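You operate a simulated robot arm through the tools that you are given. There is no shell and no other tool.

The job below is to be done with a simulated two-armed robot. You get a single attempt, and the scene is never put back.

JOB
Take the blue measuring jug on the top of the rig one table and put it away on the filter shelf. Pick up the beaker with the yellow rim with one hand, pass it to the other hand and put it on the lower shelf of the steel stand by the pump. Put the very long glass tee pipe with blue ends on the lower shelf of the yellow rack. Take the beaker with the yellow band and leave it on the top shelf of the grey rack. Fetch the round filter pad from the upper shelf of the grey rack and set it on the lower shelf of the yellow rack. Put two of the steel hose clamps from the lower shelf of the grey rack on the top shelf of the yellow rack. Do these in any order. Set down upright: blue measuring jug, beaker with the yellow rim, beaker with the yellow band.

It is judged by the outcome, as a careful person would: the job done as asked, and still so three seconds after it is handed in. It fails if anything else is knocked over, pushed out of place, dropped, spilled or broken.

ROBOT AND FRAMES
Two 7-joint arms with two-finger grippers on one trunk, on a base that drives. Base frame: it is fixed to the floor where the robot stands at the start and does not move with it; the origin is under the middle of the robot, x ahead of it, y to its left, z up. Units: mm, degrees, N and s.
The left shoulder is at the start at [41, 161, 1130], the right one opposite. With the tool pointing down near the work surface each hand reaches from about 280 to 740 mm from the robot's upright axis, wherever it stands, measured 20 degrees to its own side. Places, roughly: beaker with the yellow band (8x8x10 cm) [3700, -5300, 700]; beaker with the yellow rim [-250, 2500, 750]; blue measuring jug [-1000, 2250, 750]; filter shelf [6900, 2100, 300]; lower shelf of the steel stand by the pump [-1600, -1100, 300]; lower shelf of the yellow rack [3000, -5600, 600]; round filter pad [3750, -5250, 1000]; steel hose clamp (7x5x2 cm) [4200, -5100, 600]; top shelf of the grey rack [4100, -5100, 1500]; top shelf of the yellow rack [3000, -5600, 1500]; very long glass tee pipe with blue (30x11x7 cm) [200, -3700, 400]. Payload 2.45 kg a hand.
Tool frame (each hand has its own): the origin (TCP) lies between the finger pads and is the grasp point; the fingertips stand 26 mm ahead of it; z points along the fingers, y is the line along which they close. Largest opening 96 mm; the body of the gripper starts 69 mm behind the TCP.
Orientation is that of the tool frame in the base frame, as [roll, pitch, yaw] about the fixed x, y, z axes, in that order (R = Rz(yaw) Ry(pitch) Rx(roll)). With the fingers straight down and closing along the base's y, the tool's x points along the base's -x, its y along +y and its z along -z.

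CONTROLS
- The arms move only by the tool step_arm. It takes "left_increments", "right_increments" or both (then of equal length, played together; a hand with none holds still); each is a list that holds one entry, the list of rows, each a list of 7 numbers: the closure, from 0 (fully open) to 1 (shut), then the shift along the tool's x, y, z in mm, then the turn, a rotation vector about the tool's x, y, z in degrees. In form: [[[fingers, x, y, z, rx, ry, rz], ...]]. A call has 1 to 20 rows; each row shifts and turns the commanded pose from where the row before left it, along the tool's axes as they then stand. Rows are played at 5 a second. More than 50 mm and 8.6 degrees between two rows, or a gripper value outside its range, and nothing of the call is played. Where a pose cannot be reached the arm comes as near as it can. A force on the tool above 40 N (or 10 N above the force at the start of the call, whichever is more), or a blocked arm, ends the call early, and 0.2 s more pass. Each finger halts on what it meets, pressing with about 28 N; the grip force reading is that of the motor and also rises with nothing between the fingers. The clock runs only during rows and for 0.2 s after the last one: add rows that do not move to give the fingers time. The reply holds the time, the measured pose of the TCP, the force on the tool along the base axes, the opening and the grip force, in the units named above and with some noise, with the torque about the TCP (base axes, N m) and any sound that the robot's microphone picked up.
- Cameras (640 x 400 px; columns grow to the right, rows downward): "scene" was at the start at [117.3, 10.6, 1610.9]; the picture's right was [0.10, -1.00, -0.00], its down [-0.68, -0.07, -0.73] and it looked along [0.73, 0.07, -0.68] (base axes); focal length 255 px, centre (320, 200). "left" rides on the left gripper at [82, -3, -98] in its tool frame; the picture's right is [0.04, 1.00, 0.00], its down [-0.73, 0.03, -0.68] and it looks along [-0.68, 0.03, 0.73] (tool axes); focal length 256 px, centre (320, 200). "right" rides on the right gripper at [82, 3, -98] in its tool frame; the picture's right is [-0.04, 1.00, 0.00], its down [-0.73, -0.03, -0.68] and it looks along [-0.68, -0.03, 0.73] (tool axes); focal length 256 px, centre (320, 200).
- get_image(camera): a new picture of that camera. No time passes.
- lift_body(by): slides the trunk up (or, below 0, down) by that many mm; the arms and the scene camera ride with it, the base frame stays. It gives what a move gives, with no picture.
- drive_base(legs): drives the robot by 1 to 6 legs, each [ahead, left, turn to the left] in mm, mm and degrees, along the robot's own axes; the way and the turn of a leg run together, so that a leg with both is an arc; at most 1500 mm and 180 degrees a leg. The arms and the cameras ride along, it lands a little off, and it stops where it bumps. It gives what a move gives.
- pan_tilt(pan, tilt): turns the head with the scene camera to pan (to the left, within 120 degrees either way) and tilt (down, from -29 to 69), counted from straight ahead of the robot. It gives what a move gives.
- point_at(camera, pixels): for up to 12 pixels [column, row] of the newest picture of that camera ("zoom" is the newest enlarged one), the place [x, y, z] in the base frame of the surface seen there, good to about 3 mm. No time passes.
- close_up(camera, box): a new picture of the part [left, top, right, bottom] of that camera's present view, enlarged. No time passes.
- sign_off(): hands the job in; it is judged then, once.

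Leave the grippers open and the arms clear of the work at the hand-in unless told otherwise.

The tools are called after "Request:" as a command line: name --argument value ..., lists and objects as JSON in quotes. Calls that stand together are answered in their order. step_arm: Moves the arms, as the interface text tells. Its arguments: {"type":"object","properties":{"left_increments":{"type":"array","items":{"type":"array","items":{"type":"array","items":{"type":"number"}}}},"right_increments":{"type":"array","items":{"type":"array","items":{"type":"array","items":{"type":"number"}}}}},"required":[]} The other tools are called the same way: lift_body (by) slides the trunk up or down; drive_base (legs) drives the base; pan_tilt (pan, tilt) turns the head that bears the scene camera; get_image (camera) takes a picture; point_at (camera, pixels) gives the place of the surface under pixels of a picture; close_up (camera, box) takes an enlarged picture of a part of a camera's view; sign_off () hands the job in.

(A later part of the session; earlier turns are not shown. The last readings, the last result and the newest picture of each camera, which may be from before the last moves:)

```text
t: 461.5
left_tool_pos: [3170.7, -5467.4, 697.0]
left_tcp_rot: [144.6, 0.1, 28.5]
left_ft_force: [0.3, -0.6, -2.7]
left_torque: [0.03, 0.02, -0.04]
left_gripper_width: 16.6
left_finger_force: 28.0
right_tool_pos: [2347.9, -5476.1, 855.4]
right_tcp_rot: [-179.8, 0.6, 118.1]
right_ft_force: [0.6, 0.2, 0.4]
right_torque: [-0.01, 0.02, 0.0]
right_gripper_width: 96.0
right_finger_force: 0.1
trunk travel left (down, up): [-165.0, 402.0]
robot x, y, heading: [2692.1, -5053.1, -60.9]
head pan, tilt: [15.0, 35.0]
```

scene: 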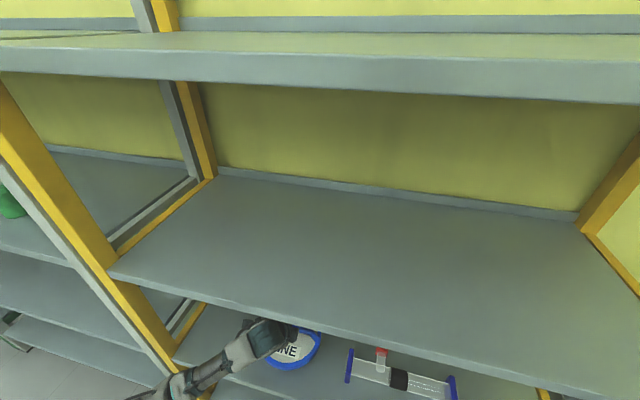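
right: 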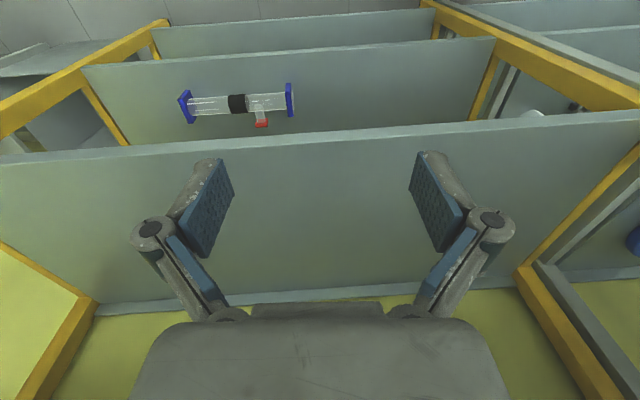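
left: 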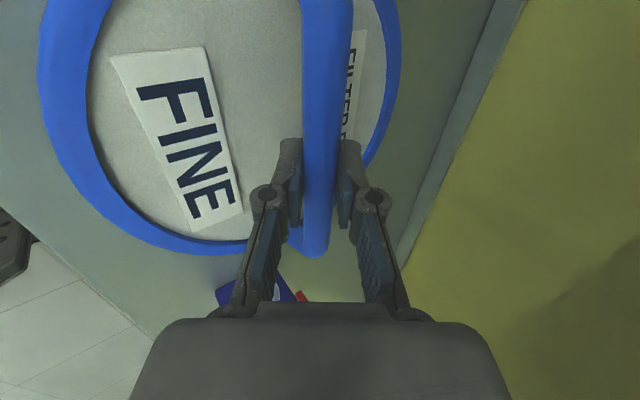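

Request:
step_arm --left_increments '[[[1, 0, -1.2, 1.6, 0, 0, 0], [1, 0, -1.2, 1.6, 0, 0, 0], [1, 0, -0.6, 0.8, 0, 0, 0], [1, 0, 0, 0, 0, 0, 0]]]'

```text
t: 462.5
left_tool_pos: [3171.2, -5467.8, 691.3]
left_tcp_rot: [144.6, 0.3, 28.6]
left_ft_force: [-0.9, 0.4, -3.6]
left_torque: [0.02, 0.03, 0.01]
left_gripper_width: 16.5
left_finger_force: 27.8
right_tool_pos: [2347.6, -5476.2, 856.7]
right_tcp_rot: [-179.7, 0.6, 118.2]
right_ft_force: [-0.5, 0.1, 0.3]
right_torque: [0.02, 0.04, 0.01]
right_gripper_width: 96.1
right_finger_force: 0.0
trunk travel left (down, up): [-165.0, 402.0]
robot x, y, heading: [2688.0, -5050.4, -61.3]
head pan, tilt: [15.0, 35.0]
```

No contact yet at 691. Continue in small steps.

Request:
step_arm --left_increments '[[[1, 0, -1.2, 1.6, 0, 0, 0], [1, 0, -0.6, 0.8, 0, 0, 0], [1, 0, 0, 0, 0, 0, 0]]]'

```text
t: 463.3
left_tool_pos: [3171.0, -5467.4, 691.1]
left_tcp_rot: [144.4, 0.2, 28.5]
left_ft_force: [-0.1, 1.0, 3.6]
left_torque: [-0.23, 0.42, -0.1]
left_gripper_width: 16.7
left_finger_force: 27.5
right_tool_pos: [2348.1, -5475.4, 856.2]
right_tcp_rot: [-179.8, 0.7, 118.1]
right_ft_force: [0.4, -0.8, 0.3]
right_torque: [0.0, 0.01, 0.03]
right_gripper_width: 96.2
right_finger_force: 0.1
trunk travel left (down, up): [-165.0, 402.0]
robot x, y, heading: [2693.2, -5050.1, -61.2]
head pan, tilt: [15.0, 35.0]
```

Contact. Open to ~40 mm and retreat along the tool axis.

Request:
step_arm --left_increments '[[[0.8, 0, 0, 0, 0, 0, 0], [0.65, 0, 0, 0, 0, 0, 0], [0.55, 0, 0, 0, 0, 0, 0], [0.55, 0, 0, 0, 0, 0, 0], [0.55, 0, 0, 0, 0, 0, 0]]]'

Request:
get_image --camera "left"

```text
t: 464.5
left_tool_pos: [3170.9, -5468.3, 687.9]
left_tcp_rot: [144.5, 0.1, 28.6]
left_ft_force: [-0.3, 0.5, 0.5]
left_torque: [-0.02, 0.02, 0.01]
left_gripper_width: 43.2
left_finger_force: 0.1
right_tool_pos: [2348.1, -5475.8, 855.9]
right_tcp_rot: [-179.8, 0.7, 118.2]
right_ft_force: [-0.7, -0.2, -0.4]
right_torque: [0.03, 0.02, -0.01]
right_gripper_width: 96.2
right_finger_force: 0.1
trunk travel left (down, up): [-165.0, 402.0]
robot x, y, heading: [2689.0, -5048.6, -61.2]
head pan, tilt: [15.0, 35.0]
```

```text
taken
```

left: 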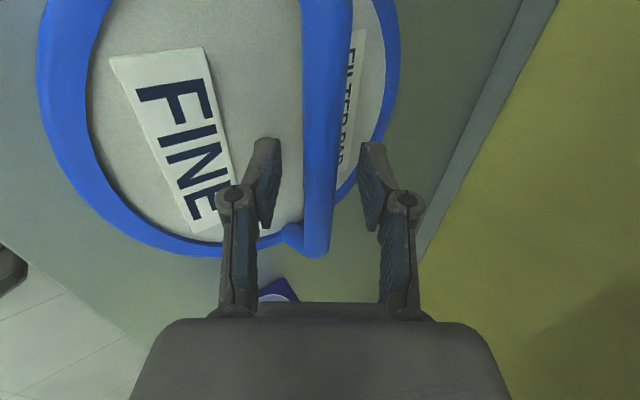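

Request:
step_arm --left_increments '[[[0.55, 0, 0, -15, 0, 0, 0], [0.55, 0, 0, -20, 0, 0, 0], [0.55, 0, 0, -20, 0, 0, 0], [0.55, 0, 0, -15, 0, 0, 0], [0.55, 0, 0, 0, 0, 0, 0]]]'

Request:
drive_base --legs '[[-350, 0, 0]]'

Request:
get_image --camera "scene"

```text
t: 465.7
left_tool_pos: [3151.1, -5431.2, 748.2]
left_tcp_rot: [144.7, 0.1, 28.6]
left_ft_force: [0.0, 0.3, -0.4]
left_torque: [0.01, -0.02, 0.04]
left_gripper_width: 43.4
left_finger_force: 0.0
right_tool_pos: [2347.9, -5475.8, 856.1]
right_tcp_rot: [-179.9, 0.5, 118.2]
right_ft_force: [0.0, 0.5, -0.1]
right_torque: [0.01, 0.02, 0.02]
right_gripper_width: 96.2
right_finger_force: 0.0
trunk travel left (down, up): [-165.0, 402.0]
robot x, y, heading: [2692.0, -5051.3, -61.2]
head pan, tilt: [15.0, 35.0]
```

```text
t: 467.9
left_tool_pos: [2981.4, -5135.3, 747.1]
left_tcp_rot: [144.6, 0.2, 27.9]
left_ft_force: [0.0, -0.2, 0.2]
left_torque: [0.01, 0.01, 0.02]
left_gripper_width: 43.3
left_finger_force: 0.0
right_tool_pos: [2179.2, -5169.3, 856.9]
right_tcp_rot: [-179.8, 0.7, 117.5]
right_ft_force: [-0.5, 1.0, 0.0]
right_torque: [-0.01, 0.02, 0.02]
right_gripper_width: 96.0
right_finger_force: 0.0
trunk travel left (down, up): [-165.0, 402.0]
robot x, y, heading: [2527.3, -4749.9, -62.0]
head pan, tilt: [15.0, 35.0]
```

```text
taken
```

scene: 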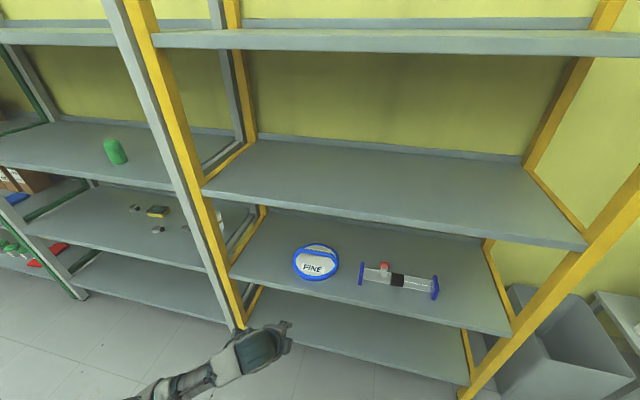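

Pad and tee are both on the yellow rack's lower shelf. Now re-orient the left hand to horizontal with camera on top for the banded beaker: pitch up 55°, roll +90°.

Request:
step_arm --left_increments '[[[0, 0, 0, 0, -7.9, 0, 0], [0, 0, 0, 0, -7.9, 0, 0], [0, 0, 0, 0, -7.9, 0, 0], [0, 0, 0, 0, -7.9, 0, 0], [0, 0, 0, 0, -7.9, 0, 0], [0, 0, 0, 0, -7.9, 0, 0], [0, 0, 0, 0, -7.6, 0, 0], [0, 0, 0, 0, 0, 0, 8.2], [0, 0, 0, 0, 0, 0, 8.2], [0, 0, 0, 0, 0, 0, 8.2], [0, 0, 0, 0, 0, 0, 8.2], [0, 0, 0, 0, 0, 0, 8.2], [0, 0, 0, 0, 0, 0, 8.2], [0, 0, 0, 0, 0, 0, 8.2], [0, 0, 0, 0, 0, 0, 8.2], [0, 0, 0, 0, 0, 0, 8.2], [0, 0, 0, 0, 0, 0, 8.2], [0, 0, 0, 0, 0, 0, 8], [0, 0, 0, 0, 0, 0, 0]]]'

Request:
get_image --camera "left"

Request:
pan_tilt --pan 30 --tilt 45

Request:
get_image --camera "scene"

```text
t: 471.9
left_tool_pos: [2982.2, -5133.6, 748.1]
left_tcp_rot: [3.1, -89.4, 114.8]
left_ft_force: [0.0, 0.1, 0.6]
left_torque: [0.0, -0.01, -0.02]
left_gripper_width: 95.9
left_finger_force: 0.0
right_tool_pos: [2178.0, -5167.3, 857.0]
right_tcp_rot: [-179.9, 0.8, 117.5]
right_ft_force: [-0.6, -1.0, 0.6]
right_torque: [0.0, -0.01, -0.03]
right_gripper_width: 96.3
right_finger_force: 0.0
trunk travel left (down, up): [-165.0, 402.0]
robot x, y, heading: [2527.1, -4748.9, -61.7]
head pan, tilt: [15.0, 35.0]
```

```text
taken
```

left: 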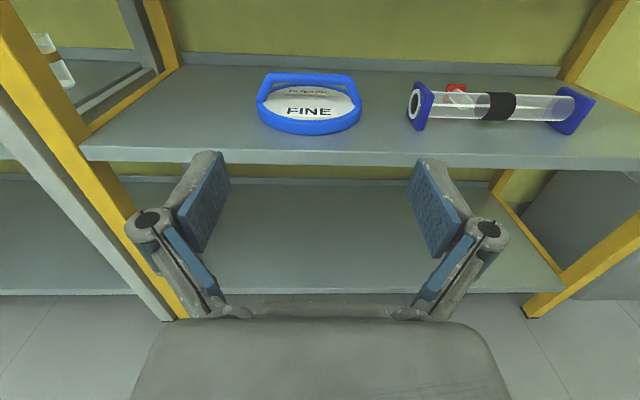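

```text
t: 472.7
left_tool_pos: [2981.7, -5134.8, 749.7]
left_tcp_rot: [13.3, -89.3, 104.5]
left_ft_force: [-0.4, 0.5, -0.1]
left_torque: [-0.01, 0.02, 0.01]
left_gripper_width: 95.9
left_finger_force: 0.1
right_tool_pos: [2178.2, -5168.4, 856.0]
right_tcp_rot: [-179.7, 0.8, 117.5]
right_ft_force: [0.5, 0.5, 1.4]
right_torque: [0.0, 0.01, 0.04]
right_gripper_width: 96.1
right_finger_force: 0.3
trunk travel left (down, up): [-165.0, 402.0]
robot x, y, heading: [2528.6, -4749.3, -62.0]
head pan, tilt: [30.0, 45.0]
```

```text
taken
```

scene: 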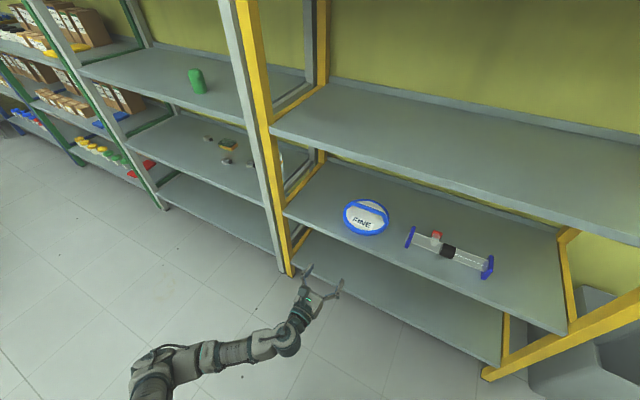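

Shelf pose reached. Set the hand to beaker height (down 83, forward 66) and drive left toward the grey rack.

Request:
step_arm --left_increments '[[[0, -21, 0, 16.5, 0, 0, 0], [0, -21, 0, 16.5, 0, 0, 0], [0, -21, 0, 16.5, 0, 0, 0], [0, -20, 0, 16.5, 0, 0, 0], [0, 0, 0, 0, 0, 0, 0]]]'

Request:
drive_base --legs '[[0, 0, 1.4], [50, 534, 0]]'

Request:
get_image --camera "left"

Request:
pan_tilt --pan 15 --tilt 40

Request:
get_image --camera "scene"

```text
t: 473.9
left_tool_pos: [3013.4, -5191.3, 669.4]
left_tcp_rot: [14.3, -89.2, 103.5]
left_ft_force: [-0.9, -0.5, -0.5]
left_torque: [-0.02, -0.01, -0.03]
left_gripper_width: 96.1
left_finger_force: 0.0
right_tool_pos: [2178.4, -5168.0, 855.2]
right_tcp_rot: [-179.9, 0.8, 117.5]
right_ft_force: [-0.1, 0.0, 0.5]
right_torque: [0.0, -0.01, 0.01]
right_gripper_width: 96.1
right_finger_force: 0.1
trunk travel left (down, up): [-165.0, 402.0]
robot x, y, heading: [2529.3, -4749.5, -61.9]
head pan, tilt: [30.0, 45.0]
```

```text
t: 477.3
left_tool_pos: [3514.0, -4951.8, 669.8]
left_tcp_rot: [1.7, -89.4, 118.3]
left_ft_force: [0.1, -0.2, 0.1]
left_torque: [-0.01, -0.02, 0.0]
left_gripper_width: 95.9
left_finger_force: 0.0
right_tool_pos: [2677.5, -4960.9, 854.1]
right_tcp_rot: [-179.9, 0.8, 119.5]
right_ft_force: [0.4, 0.4, 0.4]
right_torque: [-0.01, 0.02, 0.0]
right_gripper_width: 95.9
right_finger_force: 0.1
trunk travel left (down, up): [-165.0, 402.0]
robot x, y, heading: [3012.5, -4525.4, -59.6]
head pan, tilt: [30.0, 45.0]
```

```text
taken
```

left: 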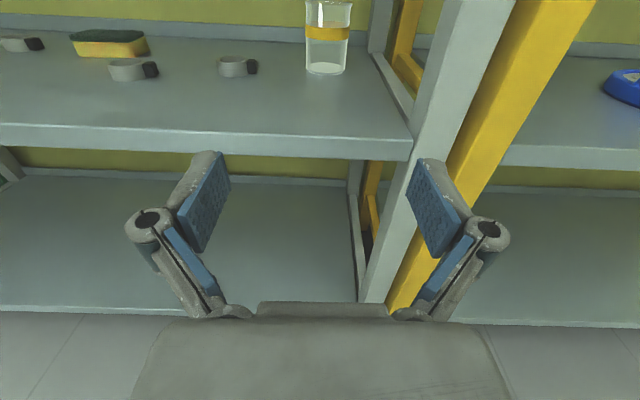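

```text
t: 478.1
left_tool_pos: [3514.6, -4950.9, 670.1]
left_tcp_rot: [14.5, -89.2, 105.6]
left_ft_force: [0.1, -0.1, -0.2]
left_torque: [0.0, 0.02, 0.01]
left_gripper_width: 96.2
left_finger_force: 0.0
right_tool_pos: [2678.7, -4958.5, 856.9]
right_tcp_rot: [-179.7, 0.9, 119.6]
right_ft_force: [-0.4, 0.0, 0.0]
right_torque: [0.01, 0.03, -0.02]
right_gripper_width: 95.9
right_finger_force: 0.0
trunk travel left (down, up): [-165.0, 402.0]
robot x, y, heading: [3015.1, -4528.9, -59.7]
head pan, tilt: [15.0, 40.0]
```

```text
taken
```

scene: 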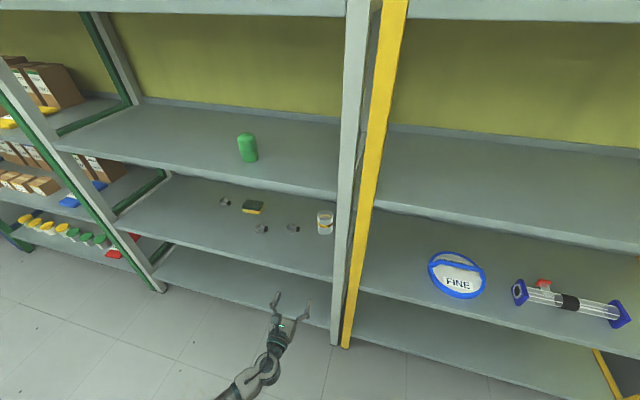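

The beaker is almost dead ahead of the hand (col 327). Measure it and the upright edge.

Request:
close_up --camera "left" --box '[200, 0, 430, 150]'

Request:
point_at --camera "left" --pixels '[[308, 33], [327, 36], [347, 33], [325, 72], [410, 140], [378, 60], [237, 70], [252, 67], [130, 75], [152, 70], [330, 100], [300, 140]]'

```text
2.67 times, centred on (315, 75) of left
```

zoom: 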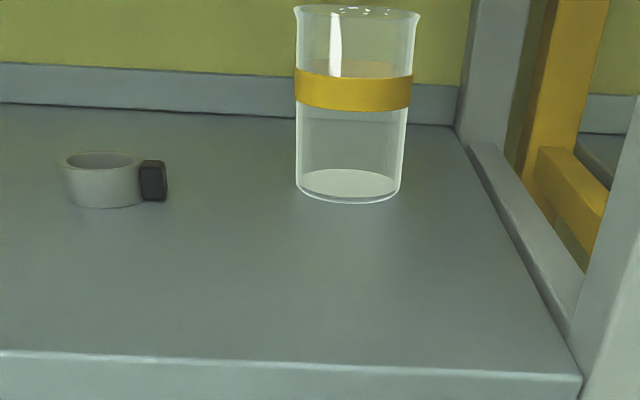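

```text
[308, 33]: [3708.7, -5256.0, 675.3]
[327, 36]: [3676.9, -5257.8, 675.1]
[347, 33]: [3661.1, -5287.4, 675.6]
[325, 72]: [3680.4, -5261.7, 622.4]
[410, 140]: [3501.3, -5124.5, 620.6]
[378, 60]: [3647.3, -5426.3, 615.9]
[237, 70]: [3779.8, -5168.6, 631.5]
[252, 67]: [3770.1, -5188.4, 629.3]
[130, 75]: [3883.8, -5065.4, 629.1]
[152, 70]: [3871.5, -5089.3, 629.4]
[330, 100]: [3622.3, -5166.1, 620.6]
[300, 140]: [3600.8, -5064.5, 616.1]
```

Beaker: Ø≈69 body, centre t≈613/n≈−6420; upright inner edge t≈524. Narrow the opening to ~86 mm, shift 12 mm right and drive 290 mm forward.

Request:
step_arm --left_increments '[[[0.1, 0, 6, 0, 0, 0, 0], [0.1, 0, 6, 0, 0, 0, 0], [0.1, 0, 0, 0, 0, 0, 0]]]'

Request:
drive_base --legs '[[285, 0, 0]]'

Request:
get_image --camera "left"

```text
t: 478.9
left_tool_pos: [3505.9, -4955.8, 670.6]
left_tcp_rot: [17.2, -89.1, 102.9]
left_ft_force: [0.2, 0.4, 0.2]
left_torque: [-0.01, 0.0, -0.04]
left_gripper_width: 86.3
left_finger_force: 0.0
right_tool_pos: [2678.1, -4958.2, 857.4]
right_tcp_rot: [-179.8, 0.9, 119.6]
right_ft_force: [0.4, 0.4, -0.3]
right_torque: [0.0, 0.0, -0.03]
right_gripper_width: 95.8
right_finger_force: 0.0
trunk travel left (down, up): [-165.0, 402.0]
robot x, y, heading: [3013.7, -4528.7, -59.9]
head pan, tilt: [15.0, 40.0]
```

```text
t: 480.9
left_tool_pos: [3653.8, -5205.0, 669.4]
left_tcp_rot: [20.8, -89.3, 99.3]
left_ft_force: [0.1, 0.3, -0.2]
left_torque: [-0.01, 0.01, 0.01]
left_gripper_width: 86.4
left_finger_force: 0.0
right_tool_pos: [2827.2, -5207.5, 857.5]
right_tcp_rot: [-179.7, 0.8, 119.6]
right_ft_force: [0.4, 0.5, 0.8]
right_torque: [0.04, 0.0, 0.02]
right_gripper_width: 96.2
right_finger_force: 0.0
trunk travel left (down, up): [-165.0, 402.0]
robot x, y, heading: [3160.6, -4778.0, -59.7]
head pan, tilt: [15.0, 40.0]
```

```text
taken
```

left: 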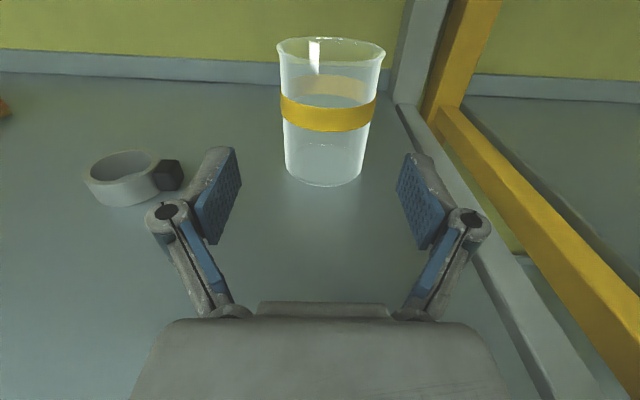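

Beaker centred at column 327 (≈4 mm right). Drive 85 forward, 4 right.

Request:
drive_base --legs '[[84, -4, 0]]'

Request:
get_image --camera "left"

```text
t: 482.0
left_tool_pos: [3694.6, -5272.3, 671.5]
left_tcp_rot: [23.1, -89.2, 97.3]
left_ft_force: [-0.6, 0.7, -0.3]
left_torque: [-0.03, 0.05, -0.01]
left_gripper_width: 86.6
left_finger_force: 0.1
right_tool_pos: [2869.5, -5280.3, 858.8]
right_tcp_rot: [-179.6, 1.0, 119.9]
right_ft_force: [0.4, -0.1, -0.1]
right_torque: [0.03, 0.02, -0.03]
right_gripper_width: 95.9
right_finger_force: 0.0
trunk travel left (down, up): [-165.0, 402.0]
robot x, y, heading: [3195.1, -4848.7, -59.2]
head pan, tilt: [15.0, 40.0]
```

```text
taken
```

left: 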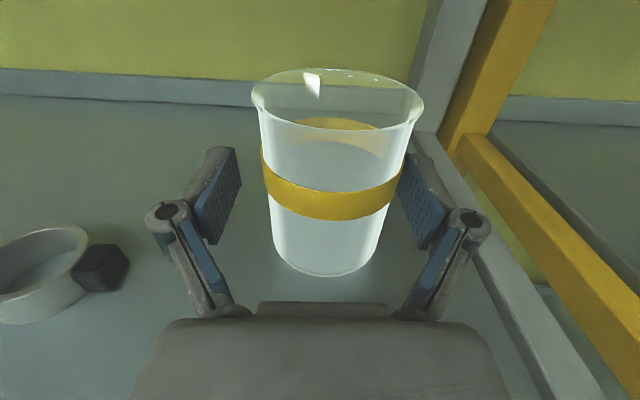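

The beaker is ~7 mm to the right of the hand's centre. Shift y +7 and advance 12 mm.

Request:
step_arm --left_increments '[[[0.1, 0, 4, 0, 0, 0, 0], [0.1, 0, 4, 0, 0, 0, 0], [0.1, 0, 0, 6, 0, 0, 0], [0.1, 0, 0, 6, 0, 0, 0], [0.1, 0, 0, 0, 0, 0, 0]]]'

Request:
get_image --camera "left"

```text
t: 483.2
left_tool_pos: [3691.3, -5286.5, 674.4]
left_tcp_rot: [17.0, -89.1, 103.4]
left_ft_force: [1.2, 0.3, 0.2]
left_torque: [-0.03, 0.01, 0.04]
left_gripper_width: 86.8
left_finger_force: 0.1
right_tool_pos: [2866.1, -5278.7, 859.2]
right_tcp_rot: [-179.7, 1.2, 119.9]
right_ft_force: [-0.2, -0.3, -0.2]
right_torque: [-0.02, 0.05, 0.03]
right_gripper_width: 95.9
right_finger_force: 0.1
trunk travel left (down, up): [-165.0, 402.0]
robot x, y, heading: [3197.7, -4848.4, -58.9]
head pan, tilt: [15.0, 40.0]
```

```text
taken
```

left: 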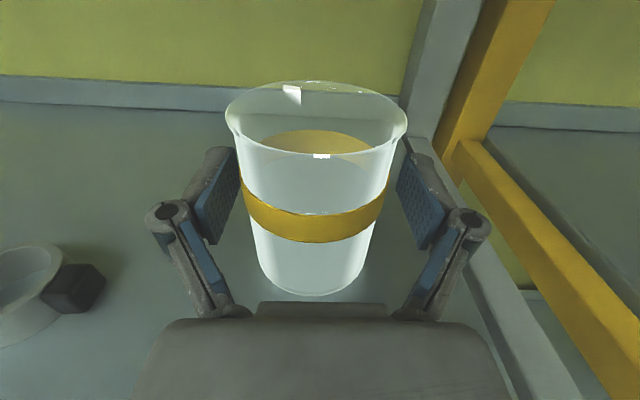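

Beaker is centred between the fingers. Close.

Request:
step_arm --left_increments '[[[0.2, 0, 0, 0, 0, 0, 0], [0.3, 0, 0, 0, 0, 0, 0], [0.5, 0, 0, 0, 0, 0, 0], [0.8, 0, 0, 0, 0, 0, 0], [1, 0, 0, 0, 0, 0, 0], [1, 0, 0, 0, 0, 0, 0]]]'

Request:
get_image --camera "left"

```text
t: 484.6
left_tool_pos: [3691.5, -5286.3, 674.1]
left_tcp_rot: [16.4, -89.1, 103.8]
left_ft_force: [0.1, 0.0, -0.6]
left_torque: [-0.02, 0.03, 0.0]
left_gripper_width: 69.0
left_finger_force: 27.4
right_tool_pos: [2867.7, -5278.4, 859.9]
right_tcp_rot: [-179.6, 1.2, 119.8]
right_ft_force: [-0.2, 0.6, -0.1]
right_torque: [0.0, 0.02, 0.01]
right_gripper_width: 96.0
right_finger_force: 0.1
trunk travel left (down, up): [-165.0, 402.0]
robot x, y, heading: [3200.1, -4849.9, -59.5]
head pan, tilt: [15.0, 40.0]
```

```text
taken
```

left: 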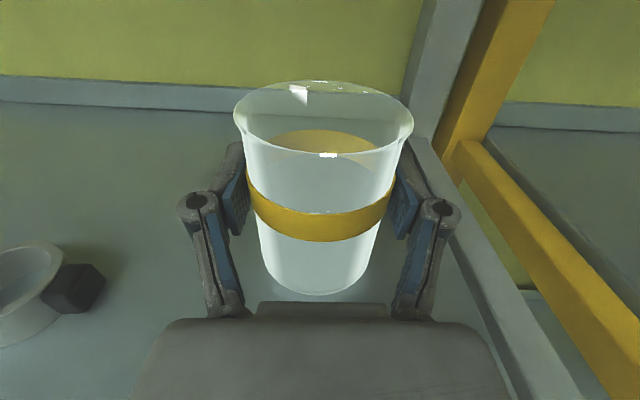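

Gripped at 69 mm. Lift 40 mm and check.

Request:
step_arm --left_increments '[[[1, 10, 0, 0, 0, 0, 0], [1, 10, 0, 0, 0, 0, 0], [1, 10, 0, 0, 0, 0, 0], [1, 10, 0, 0, 0, 0, 0], [1, 0, 0, 0, 0, 0, 0]]]'

Request:
drive_base --legs '[[-450, 0, 0]]'

Request:
get_image --camera "left"

Request:
get_image --camera "scene"

```text
t: 485.8
left_tool_pos: [3691.2, -5284.8, 714.4]
left_tcp_rot: [16.8, -89.1, 103.6]
left_ft_force: [-0.6, 0.7, -1.1]
left_torque: [-0.02, 0.01, 0.0]
left_gripper_width: 68.9
left_finger_force: 28.4
right_tool_pos: [2867.2, -5280.3, 858.6]
right_tcp_rot: [-179.6, 1.0, 119.8]
right_ft_force: [0.6, 0.6, -0.5]
right_torque: [0.01, 0.02, -0.01]
right_gripper_width: 96.0
right_finger_force: 0.0
trunk travel left (down, up): [-165.0, 402.0]
robot x, y, heading: [3197.9, -4845.5, -59.3]
head pan, tilt: [15.0, 40.0]
```

```text
t: 488.5
left_tool_pos: [3461.0, -4885.1, 715.5]
left_tcp_rot: [16.6, -89.0, 104.4]
left_ft_force: [-0.1, -0.5, -1.6]
left_torque: [-0.02, 0.01, -0.02]
left_gripper_width: 68.5
left_finger_force: 28.6
right_tool_pos: [2636.9, -4889.0, 858.6]
right_tcp_rot: [-179.8, 1.0, 120.6]
right_ft_force: [-1.0, -1.0, 0.8]
right_torque: [-0.01, 0.0, 0.02]
right_gripper_width: 96.2
right_finger_force: 0.1
trunk travel left (down, up): [-165.0, 402.0]
robot x, y, heading: [2961.3, -4458.2, -58.8]
head pan, tilt: [15.0, 40.0]
```

```text
taken
```

left: 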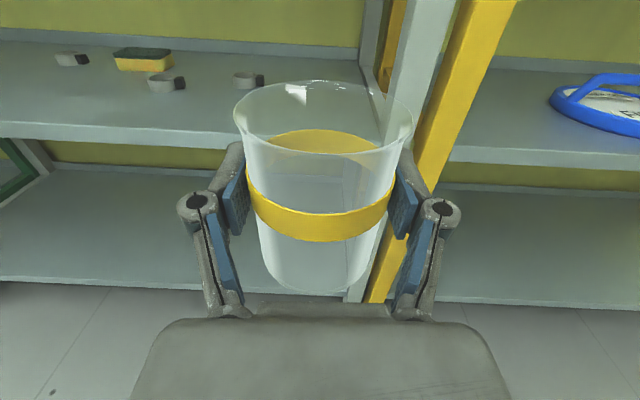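

```text
taken
```

scene: 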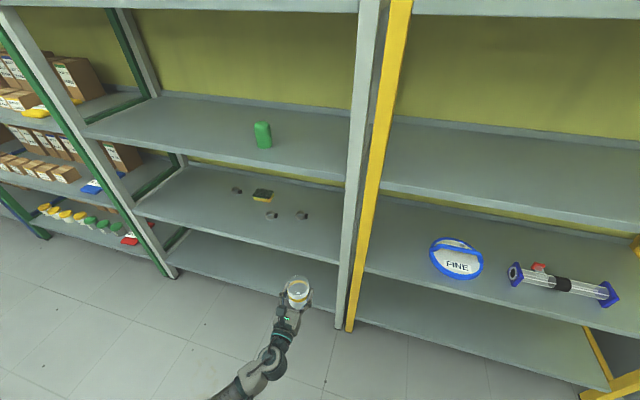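

Beaker held. Raise the trunk 400, then raise the arm stepwise for the top shelf.

Request:
lift_body --by 400

Request:
step_arm --left_increments '[[[1, 25, 0, 0, 0, 0, 0], [1, 25, 0, 0, 0, 0, 0], [1, 25, 0, 0, 0, 0, 0], [1, 25, 0, 0, 0, 0, 0], [1, 25, 0, 0, 0, 0, 0], [1, 25, 0, 0, 0, 0, 0], [1, 25, 0, 0, 0, 0, 0], [1, 25, 0, 0, 0, 0, 0], [1, 0, 0, 0, 0, 0, 0]]]'

Request:
get_image --camera "scene"

```text
t: 492.4
left_tool_pos: [3461.8, -4885.5, 1114.2]
left_tcp_rot: [17.1, -88.8, 103.8]
left_ft_force: [0.4, 0.6, 0.2]
left_torque: [0.03, 0.0, 0.02]
left_gripper_width: 68.5
left_finger_force: 28.0
right_tool_pos: [2636.5, -4888.9, 1259.9]
right_tcp_rot: [-179.6, 1.2, 120.5]
right_ft_force: [-0.1, 0.0, 0.0]
right_torque: [0.0, 0.01, -0.02]
right_gripper_width: 96.1
right_finger_force: 0.1
trunk travel left (down, up): [-565.0, 2.0]
robot x, y, heading: [2962.5, -4457.9, -58.8]
head pan, tilt: [15.0, 40.0]
```

```text
t: 494.4
left_tool_pos: [3459.0, -4883.2, 1315.2]
left_tcp_rot: [17.7, -89.0, 103.1]
left_ft_force: [-1.0, 0.0, -1.3]
left_torque: [-0.01, 0.0, 0.0]
left_gripper_width: 68.6
left_finger_force: 27.9
right_tool_pos: [2635.7, -4888.3, 1259.9]
right_tcp_rot: [-179.5, 1.2, 120.5]
right_ft_force: [0.5, -0.9, 0.4]
right_torque: [0.0, 0.02, -0.01]
right_gripper_width: 95.9
right_finger_force: 0.0
trunk travel left (down, up): [-565.0, 2.0]
robot x, y, heading: [2963.3, -4454.1, -58.6]
head pan, tilt: [15.0, 40.0]
```

```text
taken
```

scene: 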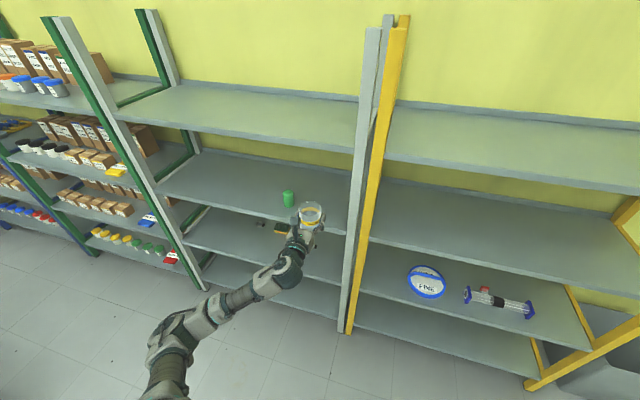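

z=1315 reached without trouble. Measure the grey top shelf, and raise another 125 mm.

Request:
point_at --camera "scene" --pixels '[[200, 105], [270, 110], [330, 115], [250, 130], [270, 138], [300, 145], [160, 118], [350, 150], [300, 95], [220, 90]]'

Request:
step_arm --left_increments '[[[1, 25, 0, 0, 0, 0, 0], [1, 25, 0, 0, 0, 0, 0], [1, 25, 0, 0, 0, 0, 0], [1, 25, 0, 0, 0, 0, 0], [1, 25, 0, 0, 0, 0, 0], [1, 0, 0, 0, 0, 0, 0]]]'

```text
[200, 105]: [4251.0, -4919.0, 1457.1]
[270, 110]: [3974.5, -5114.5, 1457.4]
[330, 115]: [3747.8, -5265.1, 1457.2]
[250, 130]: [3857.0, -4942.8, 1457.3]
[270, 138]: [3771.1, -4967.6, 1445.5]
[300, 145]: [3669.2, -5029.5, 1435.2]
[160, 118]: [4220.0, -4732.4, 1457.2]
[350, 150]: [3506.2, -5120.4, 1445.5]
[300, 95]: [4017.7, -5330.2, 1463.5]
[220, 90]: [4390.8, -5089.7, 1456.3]
```

```text
t: 495.8
left_tool_pos: [3457.6, -4879.1, 1441.2]
left_tcp_rot: [17.1, -89.0, 103.8]
left_ft_force: [0.6, 0.0, -1.4]
left_torque: [-0.02, -0.02, 0.02]
left_gripper_width: 68.6
left_finger_force: 27.8
right_tool_pos: [2635.1, -4889.1, 1260.5]
right_tcp_rot: [-179.5, 1.2, 120.5]
right_ft_force: [0.4, 0.4, -1.0]
right_torque: [0.0, -0.01, -0.02]
right_gripper_width: 96.1
right_finger_force: 0.0
trunk travel left (down, up): [-565.0, 2.0]
robot x, y, heading: [2960.8, -4454.4, -58.9]
head pan, tilt: [15.0, 40.0]
```

Top shelf z=1457. Raise 110 more to z≈1550 for the approach.

Request:
step_arm --left_increments '[[[1, 22, 0, 0, 0, 0, 0], [1, 22, 0, 0, 0, 0, 0], [1, 22, 0, 0, 0, 0, 0], [1, 22, 0, 0, 0, 0, 0], [1, 22, 0, 0, 0, 0, 0], [1, 0, 0, 0, 0, 0, 0]]]'

Request:
get_image --camera "scene"

Request:
get_image --camera "left"

```text
t: 497.2
left_tool_pos: [3456.7, -4879.1, 1551.7]
left_tcp_rot: [15.7, -89.0, 105.3]
left_ft_force: [0.1, -0.6, -1.3]
left_torque: [-0.04, 0.0, 0.0]
left_gripper_width: 68.8
left_finger_force: 28.0
right_tool_pos: [2635.3, -4889.0, 1259.8]
right_tcp_rot: [-179.7, 1.1, 120.5]
right_ft_force: [-0.2, 0.3, 0.1]
right_torque: [-0.03, -0.02, -0.01]
right_gripper_width: 96.0
right_finger_force: 0.1
trunk travel left (down, up): [-565.0, 2.0]
robot x, y, heading: [2963.6, -4454.6, -58.8]
head pan, tilt: [15.0, 40.0]
```

```text
taken
```

scene: 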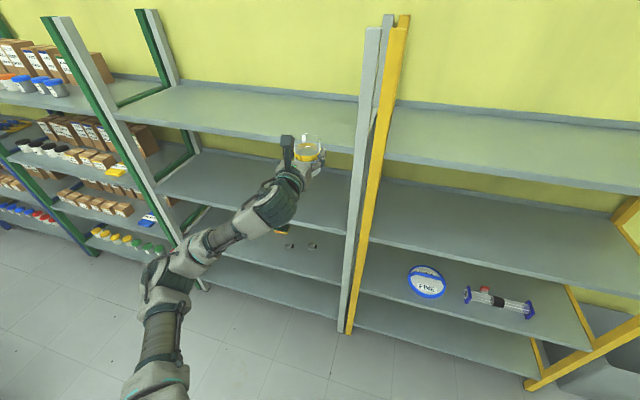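

```text
taken
```

left: 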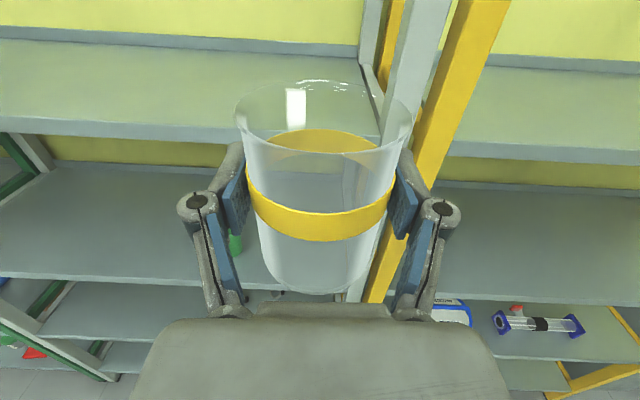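

Height reached. Straighten heading (−1.7°), slide left 260 and drive forward 250.

Request:
drive_base --legs '[[0, 0, -1.7], [0, 260, 0], [230, 0, 0]]'

Request:
get_image --camera "left"

Request:
get_image --camera "scene"

```text
t: 500.7
left_tool_pos: [3785.7, -4956.6, 1552.3]
left_tcp_rot: [14.3, -88.6, 105.2]
left_ft_force: [-0.4, -0.4, -1.1]
left_torque: [0.02, -0.02, 0.01]
left_gripper_width: 68.5
left_finger_force: 27.9
right_tool_pos: [2966.1, -4944.2, 1262.2]
right_tcp_rot: [-179.5, 1.5, 119.0]
right_ft_force: [-0.1, 0.9, -1.1]
right_torque: [0.0, -0.01, -0.01]
right_gripper_width: 96.2
right_finger_force: 0.0
trunk travel left (down, up): [-565.0, 2.0]
robot x, y, heading: [3307.5, -4526.6, -60.4]
head pan, tilt: [15.0, 40.0]
```

```text
taken
```

left: 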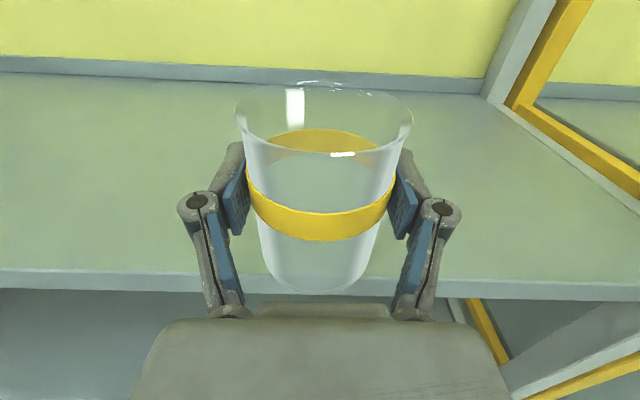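

```text
taken
```

scene: 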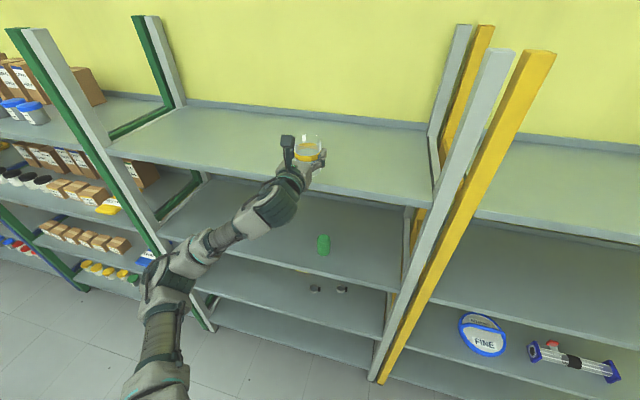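

Hand is at the shelf's edge line, beaker bottom ~38 mm above the shelf. Drive forward 140.

Request:
drive_base --legs '[[140, 0, 0]]'

Request:
get_image --camera "left"

```text
t: 502.1
left_tool_pos: [3851.2, -5077.4, 1553.5]
left_tcp_rot: [8.3, -88.6, 111.1]
left_ft_force: [0.4, 0.5, -0.7]
left_torque: [0.02, 0.02, 0.01]
left_gripper_width: 68.9
left_finger_force: 28.0
right_tool_pos: [3030.8, -5065.6, 1260.7]
right_tcp_rot: [-179.7, 1.6, 118.9]
right_ft_force: [0.1, 0.1, 0.9]
right_torque: [0.0, -0.04, -0.03]
right_gripper_width: 95.8
right_finger_force: 0.0
trunk travel left (down, up): [-565.0, 2.0]
robot x, y, heading: [3372.0, -4645.2, -60.3]
head pan, tilt: [15.0, 40.0]
```

```text
taken
```

left: 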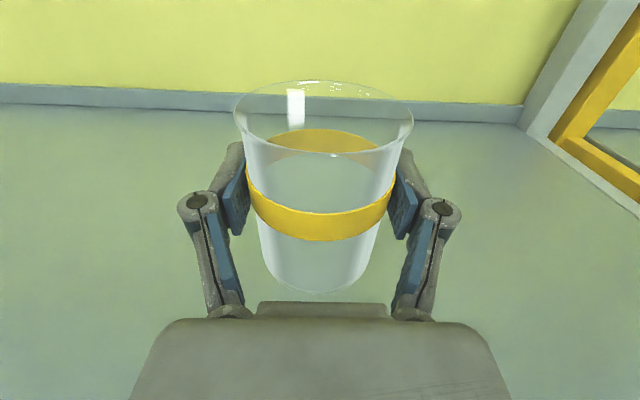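

Over the shelf. Lower 30 mm, then feel for contact.

Request:
step_arm --left_increments '[[[1, -10, 0, 0, 0, 0, 0], [1, -10, 0, 0, 0, 0, 0], [1, -10, 0, 0, 0, 0, 0], [1, 0, 0, 0, 0, 0, 0]]]'

Request:
step_arm --left_increments '[[[1, -3, 0, 0, 0, 0, 0], [1, -2, 0, 0, 0, 0, 0], [1, 0, 0, 0, 0, 0, 0]]]'

```text
t: 503.1
left_tool_pos: [3855.5, -5084.5, 1520.4]
left_tcp_rot: [13.4, -88.9, 105.8]
left_ft_force: [-0.3, 0.2, -1.5]
left_torque: [0.03, -0.02, 0.0]
left_gripper_width: 68.6
left_finger_force: 28.1
right_tool_pos: [3034.5, -5070.9, 1261.0]
right_tcp_rot: [-179.8, 1.3, 118.9]
right_ft_force: [0.4, -0.6, 0.4]
right_torque: [0.0, 0.0, 0.03]
right_gripper_width: 96.3
right_finger_force: 0.1
trunk travel left (down, up): [-565.0, 2.0]
robot x, y, heading: [3379.0, -4648.5, -60.3]
head pan, tilt: [15.0, 40.0]
```

```text
t: 503.9
left_tool_pos: [3857.2, -5083.2, 1515.4]
left_tcp_rot: [15.4, -88.7, 103.9]
left_ft_force: [0.2, -0.6, -0.6]
left_torque: [0.0, -0.02, -0.03]
left_gripper_width: 68.4
left_finger_force: 27.8
right_tool_pos: [3035.8, -5069.6, 1262.8]
right_tcp_rot: [-179.6, 1.3, 118.9]
right_ft_force: [-1.0, -1.1, -0.2]
right_torque: [0.02, -0.01, -0.01]
right_gripper_width: 96.1
right_finger_force: 0.1
trunk travel left (down, up): [-565.0, 2.0]
robot x, y, heading: [3371.7, -4647.1, -60.3]
head pan, tilt: [15.0, 40.0]
```

Request:
step_arm --left_increments '[[[1, -1.5, 0, 0, 0, 0, 0], [1, -1, 0, 0, 0, 0, 0], [1, 0, 0, 0, 0, 0, 0]]]'

```text
t: 504.7
left_tool_pos: [3854.6, -5082.0, 1514.8]
left_tcp_rot: [15.3, -88.7, 104.1]
left_ft_force: [0.5, -0.4, -1.1]
left_torque: [-0.01, 0.0, -0.01]
left_gripper_width: 68.5
left_finger_force: 28.2
right_tool_pos: [3036.8, -5070.3, 1262.1]
right_tcp_rot: [-179.5, 1.2, 118.9]
right_ft_force: [-0.4, 0.0, -0.9]
right_torque: [0.01, -0.02, 0.0]
right_gripper_width: 95.9
right_finger_force: 0.1
trunk travel left (down, up): [-565.0, 2.0]
robot x, y, heading: [3376.8, -4649.1, -60.2]
head pan, tilt: [15.0, 40.0]
```

Request:
step_arm --left_increments '[[[1, -1.5, 0, 0, 0, 0, 0], [1, -1, 0, 0, 0, 0, 0], [1, 0, 0, 0, 0, 0, 0]]]'

```text
t: 505.5
left_tool_pos: [3856.1, -5082.2, 1514.4]
left_tcp_rot: [12.4, -88.5, 106.8]
left_ft_force: [0.8, -4.4, 11.0]
left_torque: [0.12, 0.07, 0.03]
left_gripper_width: 68.9
left_finger_force: 28.1
right_tool_pos: [3036.2, -5069.2, 1261.6]
right_tcp_rot: [-179.6, 1.2, 118.9]
right_ft_force: [0.9, 0.0, 0.5]
right_torque: [-0.04, -0.03, 0.01]
right_gripper_width: 96.0
right_finger_force: 0.1
trunk travel left (down, up): [-565.0, 2.0]
robot x, y, heading: [3375.8, -4645.5, -60.5]
head pan, tilt: [15.0, 40.0]
```

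Contact (11 N up). Release slowly to ~86 mm.

Request:
step_arm --left_increments '[[[0.26, 0.5, 0, 0, 0, 0, 0], [0.22, 0, 0, 0, 0, 0, 0], [0.16, 0, 0, 0, 0, 0, 0], [0.1, 0, 0, 0, 0, 0, 0], [0.1, 0, 0, 0, 0, 0, 0]]]'

Request:
get_image --camera "left"

```text
t: 506.7
left_tool_pos: [3857.2, -5082.2, 1512.2]
left_tcp_rot: [15.3, -88.7, 104.1]
left_ft_force: [0.2, -0.1, -0.8]
left_torque: [0.02, 0.01, 0.05]
left_gripper_width: 86.2
left_finger_force: 0.0
right_tool_pos: [3035.1, -5068.8, 1261.8]
right_tcp_rot: [-179.6, 1.3, 118.8]
right_ft_force: [0.6, -0.1, 0.3]
right_torque: [0.05, -0.03, -0.03]
right_gripper_width: 96.1
right_finger_force: 0.1
trunk travel left (down, up): [-565.0, 2.0]
robot x, y, heading: [3373.6, -4649.0, -60.0]
head pan, tilt: [15.0, 40.0]
```

```text
taken
```

left: 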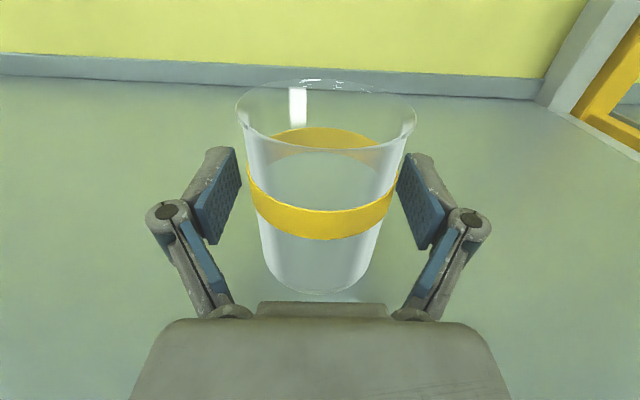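

Beaker stands on the top shelf with both fingers clear. Back straight out 300 mm.

Request:
drive_base --legs '[[-300, 0, 0]]'

Request:
get_image --camera "left"

Request:
get_image --camera "scene"

```text
t: 508.7
left_tool_pos: [3706.0, -4820.3, 1511.7]
left_tcp_rot: [16.2, -88.9, 102.9]
left_ft_force: [-0.1, 0.5, -0.5]
left_torque: [0.01, -0.01, 0.01]
left_gripper_width: 86.3
left_finger_force: 0.0
right_tool_pos: [2884.9, -4804.5, 1260.3]
right_tcp_rot: [-179.6, 1.2, 118.7]
right_ft_force: [0.0, 0.3, 0.2]
right_torque: [-0.01, 0.0, -0.01]
right_gripper_width: 95.8
right_finger_force: 0.0
trunk travel left (down, up): [-565.0, 2.0]
robot x, y, heading: [3222.3, -4382.5, -60.7]
head pan, tilt: [15.0, 40.0]
```

```text
taken
```

left: 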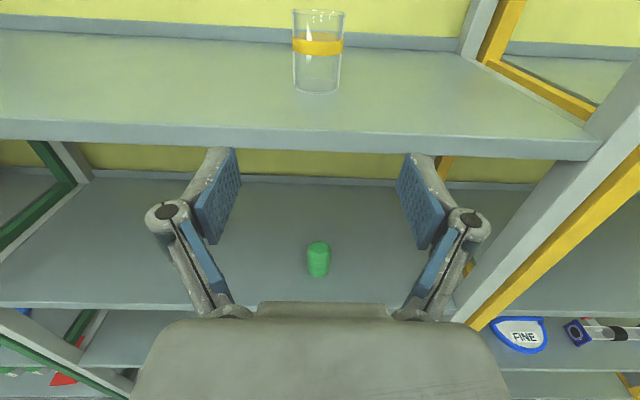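

```text
taken
```

scene: 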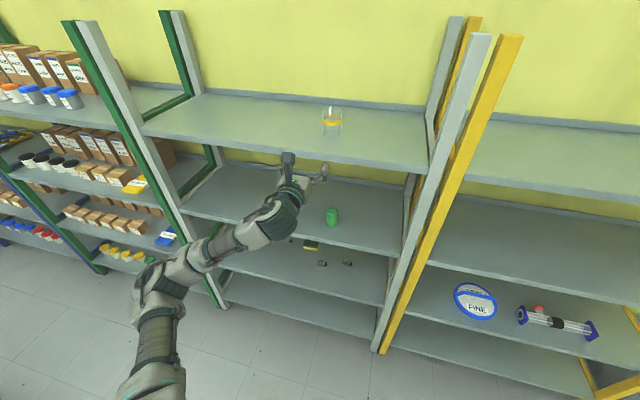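

The banded beaker stands on the grey rack's top shelf. For the clamps I want the hand pitched ~50–55° down with fingers closing sideways. Back off 300 more and test that pitch at this height.

Request:
drive_base --legs '[[-300, 0, 0]]'

Request:
step_arm --left_increments '[[[0, 0, 0, 0, 0, -7, 0], [0, 0, 0, 0, 0, -7, 0], [0, 0, 0, 0, 0, -7, 0], [0, 0, 0, 0, 0, -7, 0], [0, 0, 0, 0, 0, -7, 0], [0, 0, 0, 0, 0, -7, 0], [0, 0, 0, 0, 0, -7, 0], [0, 0, 0, 0, 0, 0, 0]]]'

Request:
get_image --camera "scene"

```text
t: 510.8
left_tool_pos: [3563.3, -4564.4, 1511.8]
left_tcp_rot: [14.2, -88.8, 105.2]
left_ft_force: [0.3, -1.3, -0.8]
left_torque: [0.0, -0.02, 0.0]
left_gripper_width: 86.2
left_finger_force: 0.1
right_tool_pos: [2740.9, -4552.5, 1261.0]
right_tcp_rot: [-179.5, 1.2, 119.0]
right_ft_force: [-0.7, -0.9, 0.1]
right_torque: [0.02, 0.01, 0.01]
right_gripper_width: 95.9
right_finger_force: 0.0
trunk travel left (down, up): [-565.0, 2.0]
robot x, y, heading: [3080.8, -4133.6, -60.3]
head pan, tilt: [15.0, 40.0]
```

```text
t: 512.5
left_tool_pos: [3559.6, -4559.1, 1515.4]
left_tcp_rot: [179.6, -42.3, -60.4]
left_ft_force: [-0.4, 0.2, -0.4]
left_torque: [-0.01, -0.02, 0.01]
left_gripper_width: 96.0
left_finger_force: 0.2
right_tool_pos: [2739.8, -4546.7, 1262.4]
right_tcp_rot: [-179.6, 1.4, 118.9]
right_ft_force: [-0.5, 0.5, 0.4]
right_torque: [0.02, 0.03, -0.02]
right_gripper_width: 96.1
right_finger_force: 0.1
trunk travel left (down, up): [-565.0, 2.0]
robot x, y, heading: [3077.4, -4131.4, -60.2]
head pan, tilt: [15.0, 40.0]
```

```text
taken
```

scene: 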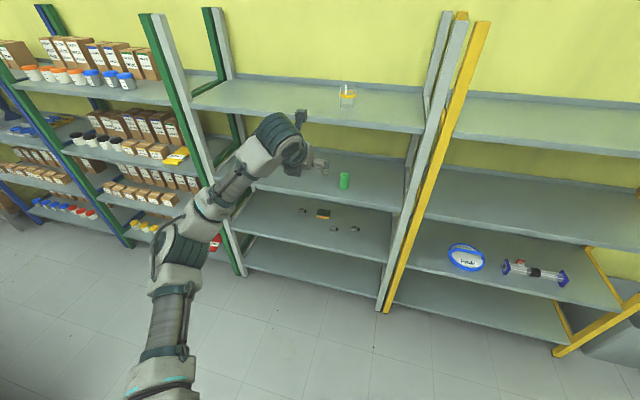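

Works fine (pitched 48° down). Now lower the trunk for picking the clamps.

Request:
lift_body --by -400

Request:
lift_body --by -120

Request:
step_arm --left_increments '[[[0, -15.5, 0, 17, 0, 0, 0], [0, -15.5, 0, 17, 0, 0, 0], [0, -15.5, 0, 17, 0, 0, 0], [0, -15.5, 0, 17, 0, 0, 0], [0, -15.5, 0, 17, 0, 0, 0], [0, -15.5, 0, 17, 0, 0, 0], [0, -15.5, 0, 17, 0, 0, 0], [0, -15.5, 0, 17, 0, 0, 0], [0, -15.5, 0, 17, 0, 0, 0], [0, -15.5, 0, 17, 0, 0, 0], [0, 0, 0, 0, 0, 0, 0]]]'

Request:
get_image --camera "scene"

```text
t: 516.4
left_tool_pos: [3559.2, -4558.9, 1114.9]
left_tcp_rot: [179.6, -42.4, -60.3]
left_ft_force: [1.0, 0.0, -0.6]
left_torque: [-0.01, -0.02, -0.02]
left_gripper_width: 96.4
left_finger_force: 0.0
right_tool_pos: [2740.4, -4545.6, 861.5]
right_tcp_rot: [-179.7, 1.5, 119.0]
right_ft_force: [-0.5, 0.2, -0.2]
right_torque: [0.02, 0.02, 0.02]
right_gripper_width: 96.1
right_finger_force: 0.0
trunk travel left (down, up): [-165.0, 402.0]
robot x, y, heading: [3077.7, -4131.6, -60.3]
head pan, tilt: [15.0, 40.0]
```

```text
t: 517.9
left_tool_pos: [3559.4, -4556.4, 995.6]
left_tcp_rot: [179.5, -42.6, -60.3]
left_ft_force: [-0.8, 0.1, -0.3]
left_torque: [-0.02, -0.03, 0.04]
left_gripper_width: 95.7
left_finger_force: 0.0
right_tool_pos: [2740.7, -4549.4, 737.4]
right_tcp_rot: [-179.5, -1.7, 119.0]
right_ft_force: [0.4, -0.8, 0.6]
right_torque: [-0.02, 0.01, 0.02]
right_gripper_width: 95.9
right_finger_force: 0.0
trunk travel left (down, up): [-45.0, 522.0]
robot x, y, heading: [3078.5, -4129.3, -60.4]
head pan, tilt: [15.0, 40.0]
```

```text
t: 520.3
left_tool_pos: [3558.1, -4558.0, 763.5]
left_tcp_rot: [179.6, -42.4, -60.4]
left_ft_force: [-0.2, 0.2, 0.5]
left_torque: [0.02, 0.01, 0.0]
left_gripper_width: 96.1
left_finger_force: 0.0
right_tool_pos: [2741.3, -4549.0, 737.0]
right_tcp_rot: [-179.5, -1.7, 119.0]
right_ft_force: [-0.3, -0.4, -0.7]
right_torque: [-0.02, -0.03, 0.0]
right_gripper_width: 95.9
right_finger_force: 0.0
trunk travel left (down, up): [-45.0, 522.0]
robot x, y, heading: [3079.0, -4127.8, -60.4]
head pan, tilt: [15.0, 40.0]
```

```text
taken
```

scene: 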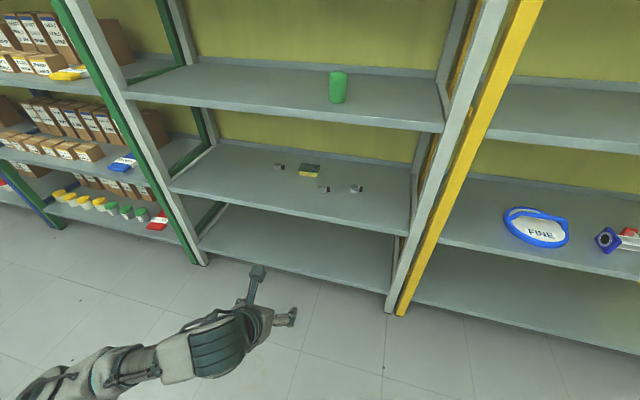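

Good. Drive forward 400 and right 115, then measure the clamps closely.

Request:
drive_base --legs '[[400, -115, 0]]'

Request:
pan_tilt --pan 20 --tilt 40

Request:
get_image --camera "scene"

Request:
get_image --camera "left"

```text
t: 522.8
left_tool_pos: [3659.9, -4957.7, 761.1]
left_tcp_rot: [179.5, -42.3, -60.1]
left_ft_force: [0.3, 0.5, 0.2]
left_torque: [-0.03, 0.02, -0.02]
left_gripper_width: 96.1
left_finger_force: 0.1
right_tool_pos: [2842.0, -4951.9, 737.3]
right_tcp_rot: [-179.4, -1.7, 119.2]
right_ft_force: [-0.1, 0.1, -0.2]
right_torque: [0.03, -0.02, -0.02]
right_gripper_width: 96.2
right_finger_force: 0.1
trunk travel left (down, up): [-45.0, 522.0]
robot x, y, heading: [3181.4, -4528.3, -60.1]
head pan, tilt: [15.0, 40.0]
```

```text
t: 523.5
left_tool_pos: [3657.9, -4956.5, 765.2]
left_tcp_rot: [179.5, -42.6, -60.1]
left_ft_force: [0.3, -0.2, -0.3]
left_torque: [0.01, 0.02, 0.01]
left_gripper_width: 95.9
left_finger_force: 0.1
right_tool_pos: [2840.3, -4948.8, 737.7]
right_tcp_rot: [-179.6, -1.4, 119.1]
right_ft_force: [0.4, 0.2, -0.3]
right_torque: [0.03, 0.01, 0.0]
right_gripper_width: 96.0
right_finger_force: 0.0
trunk travel left (down, up): [-45.0, 522.0]
robot x, y, heading: [3178.4, -4533.1, -60.2]
head pan, tilt: [20.0, 40.0]
```

```text
taken
```

scene: 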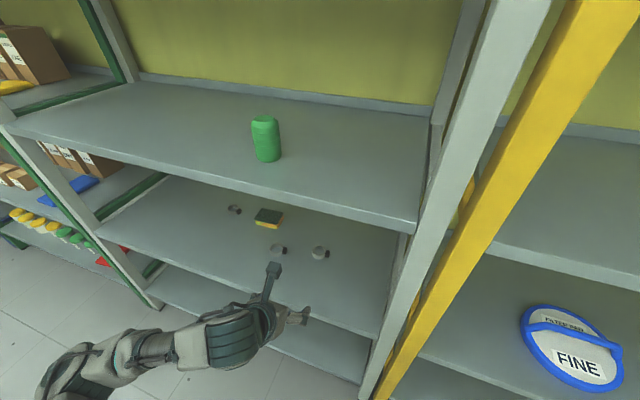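

```text
taken
```

left: 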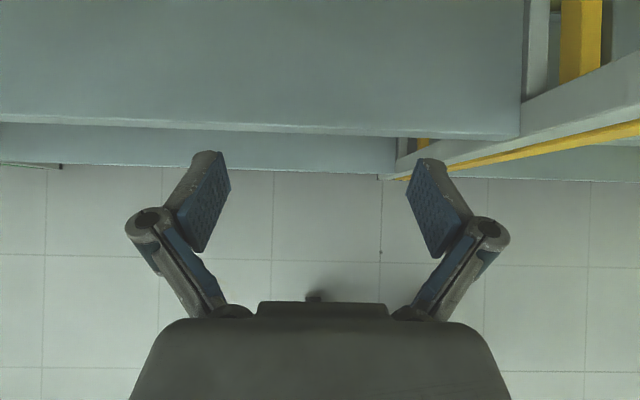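

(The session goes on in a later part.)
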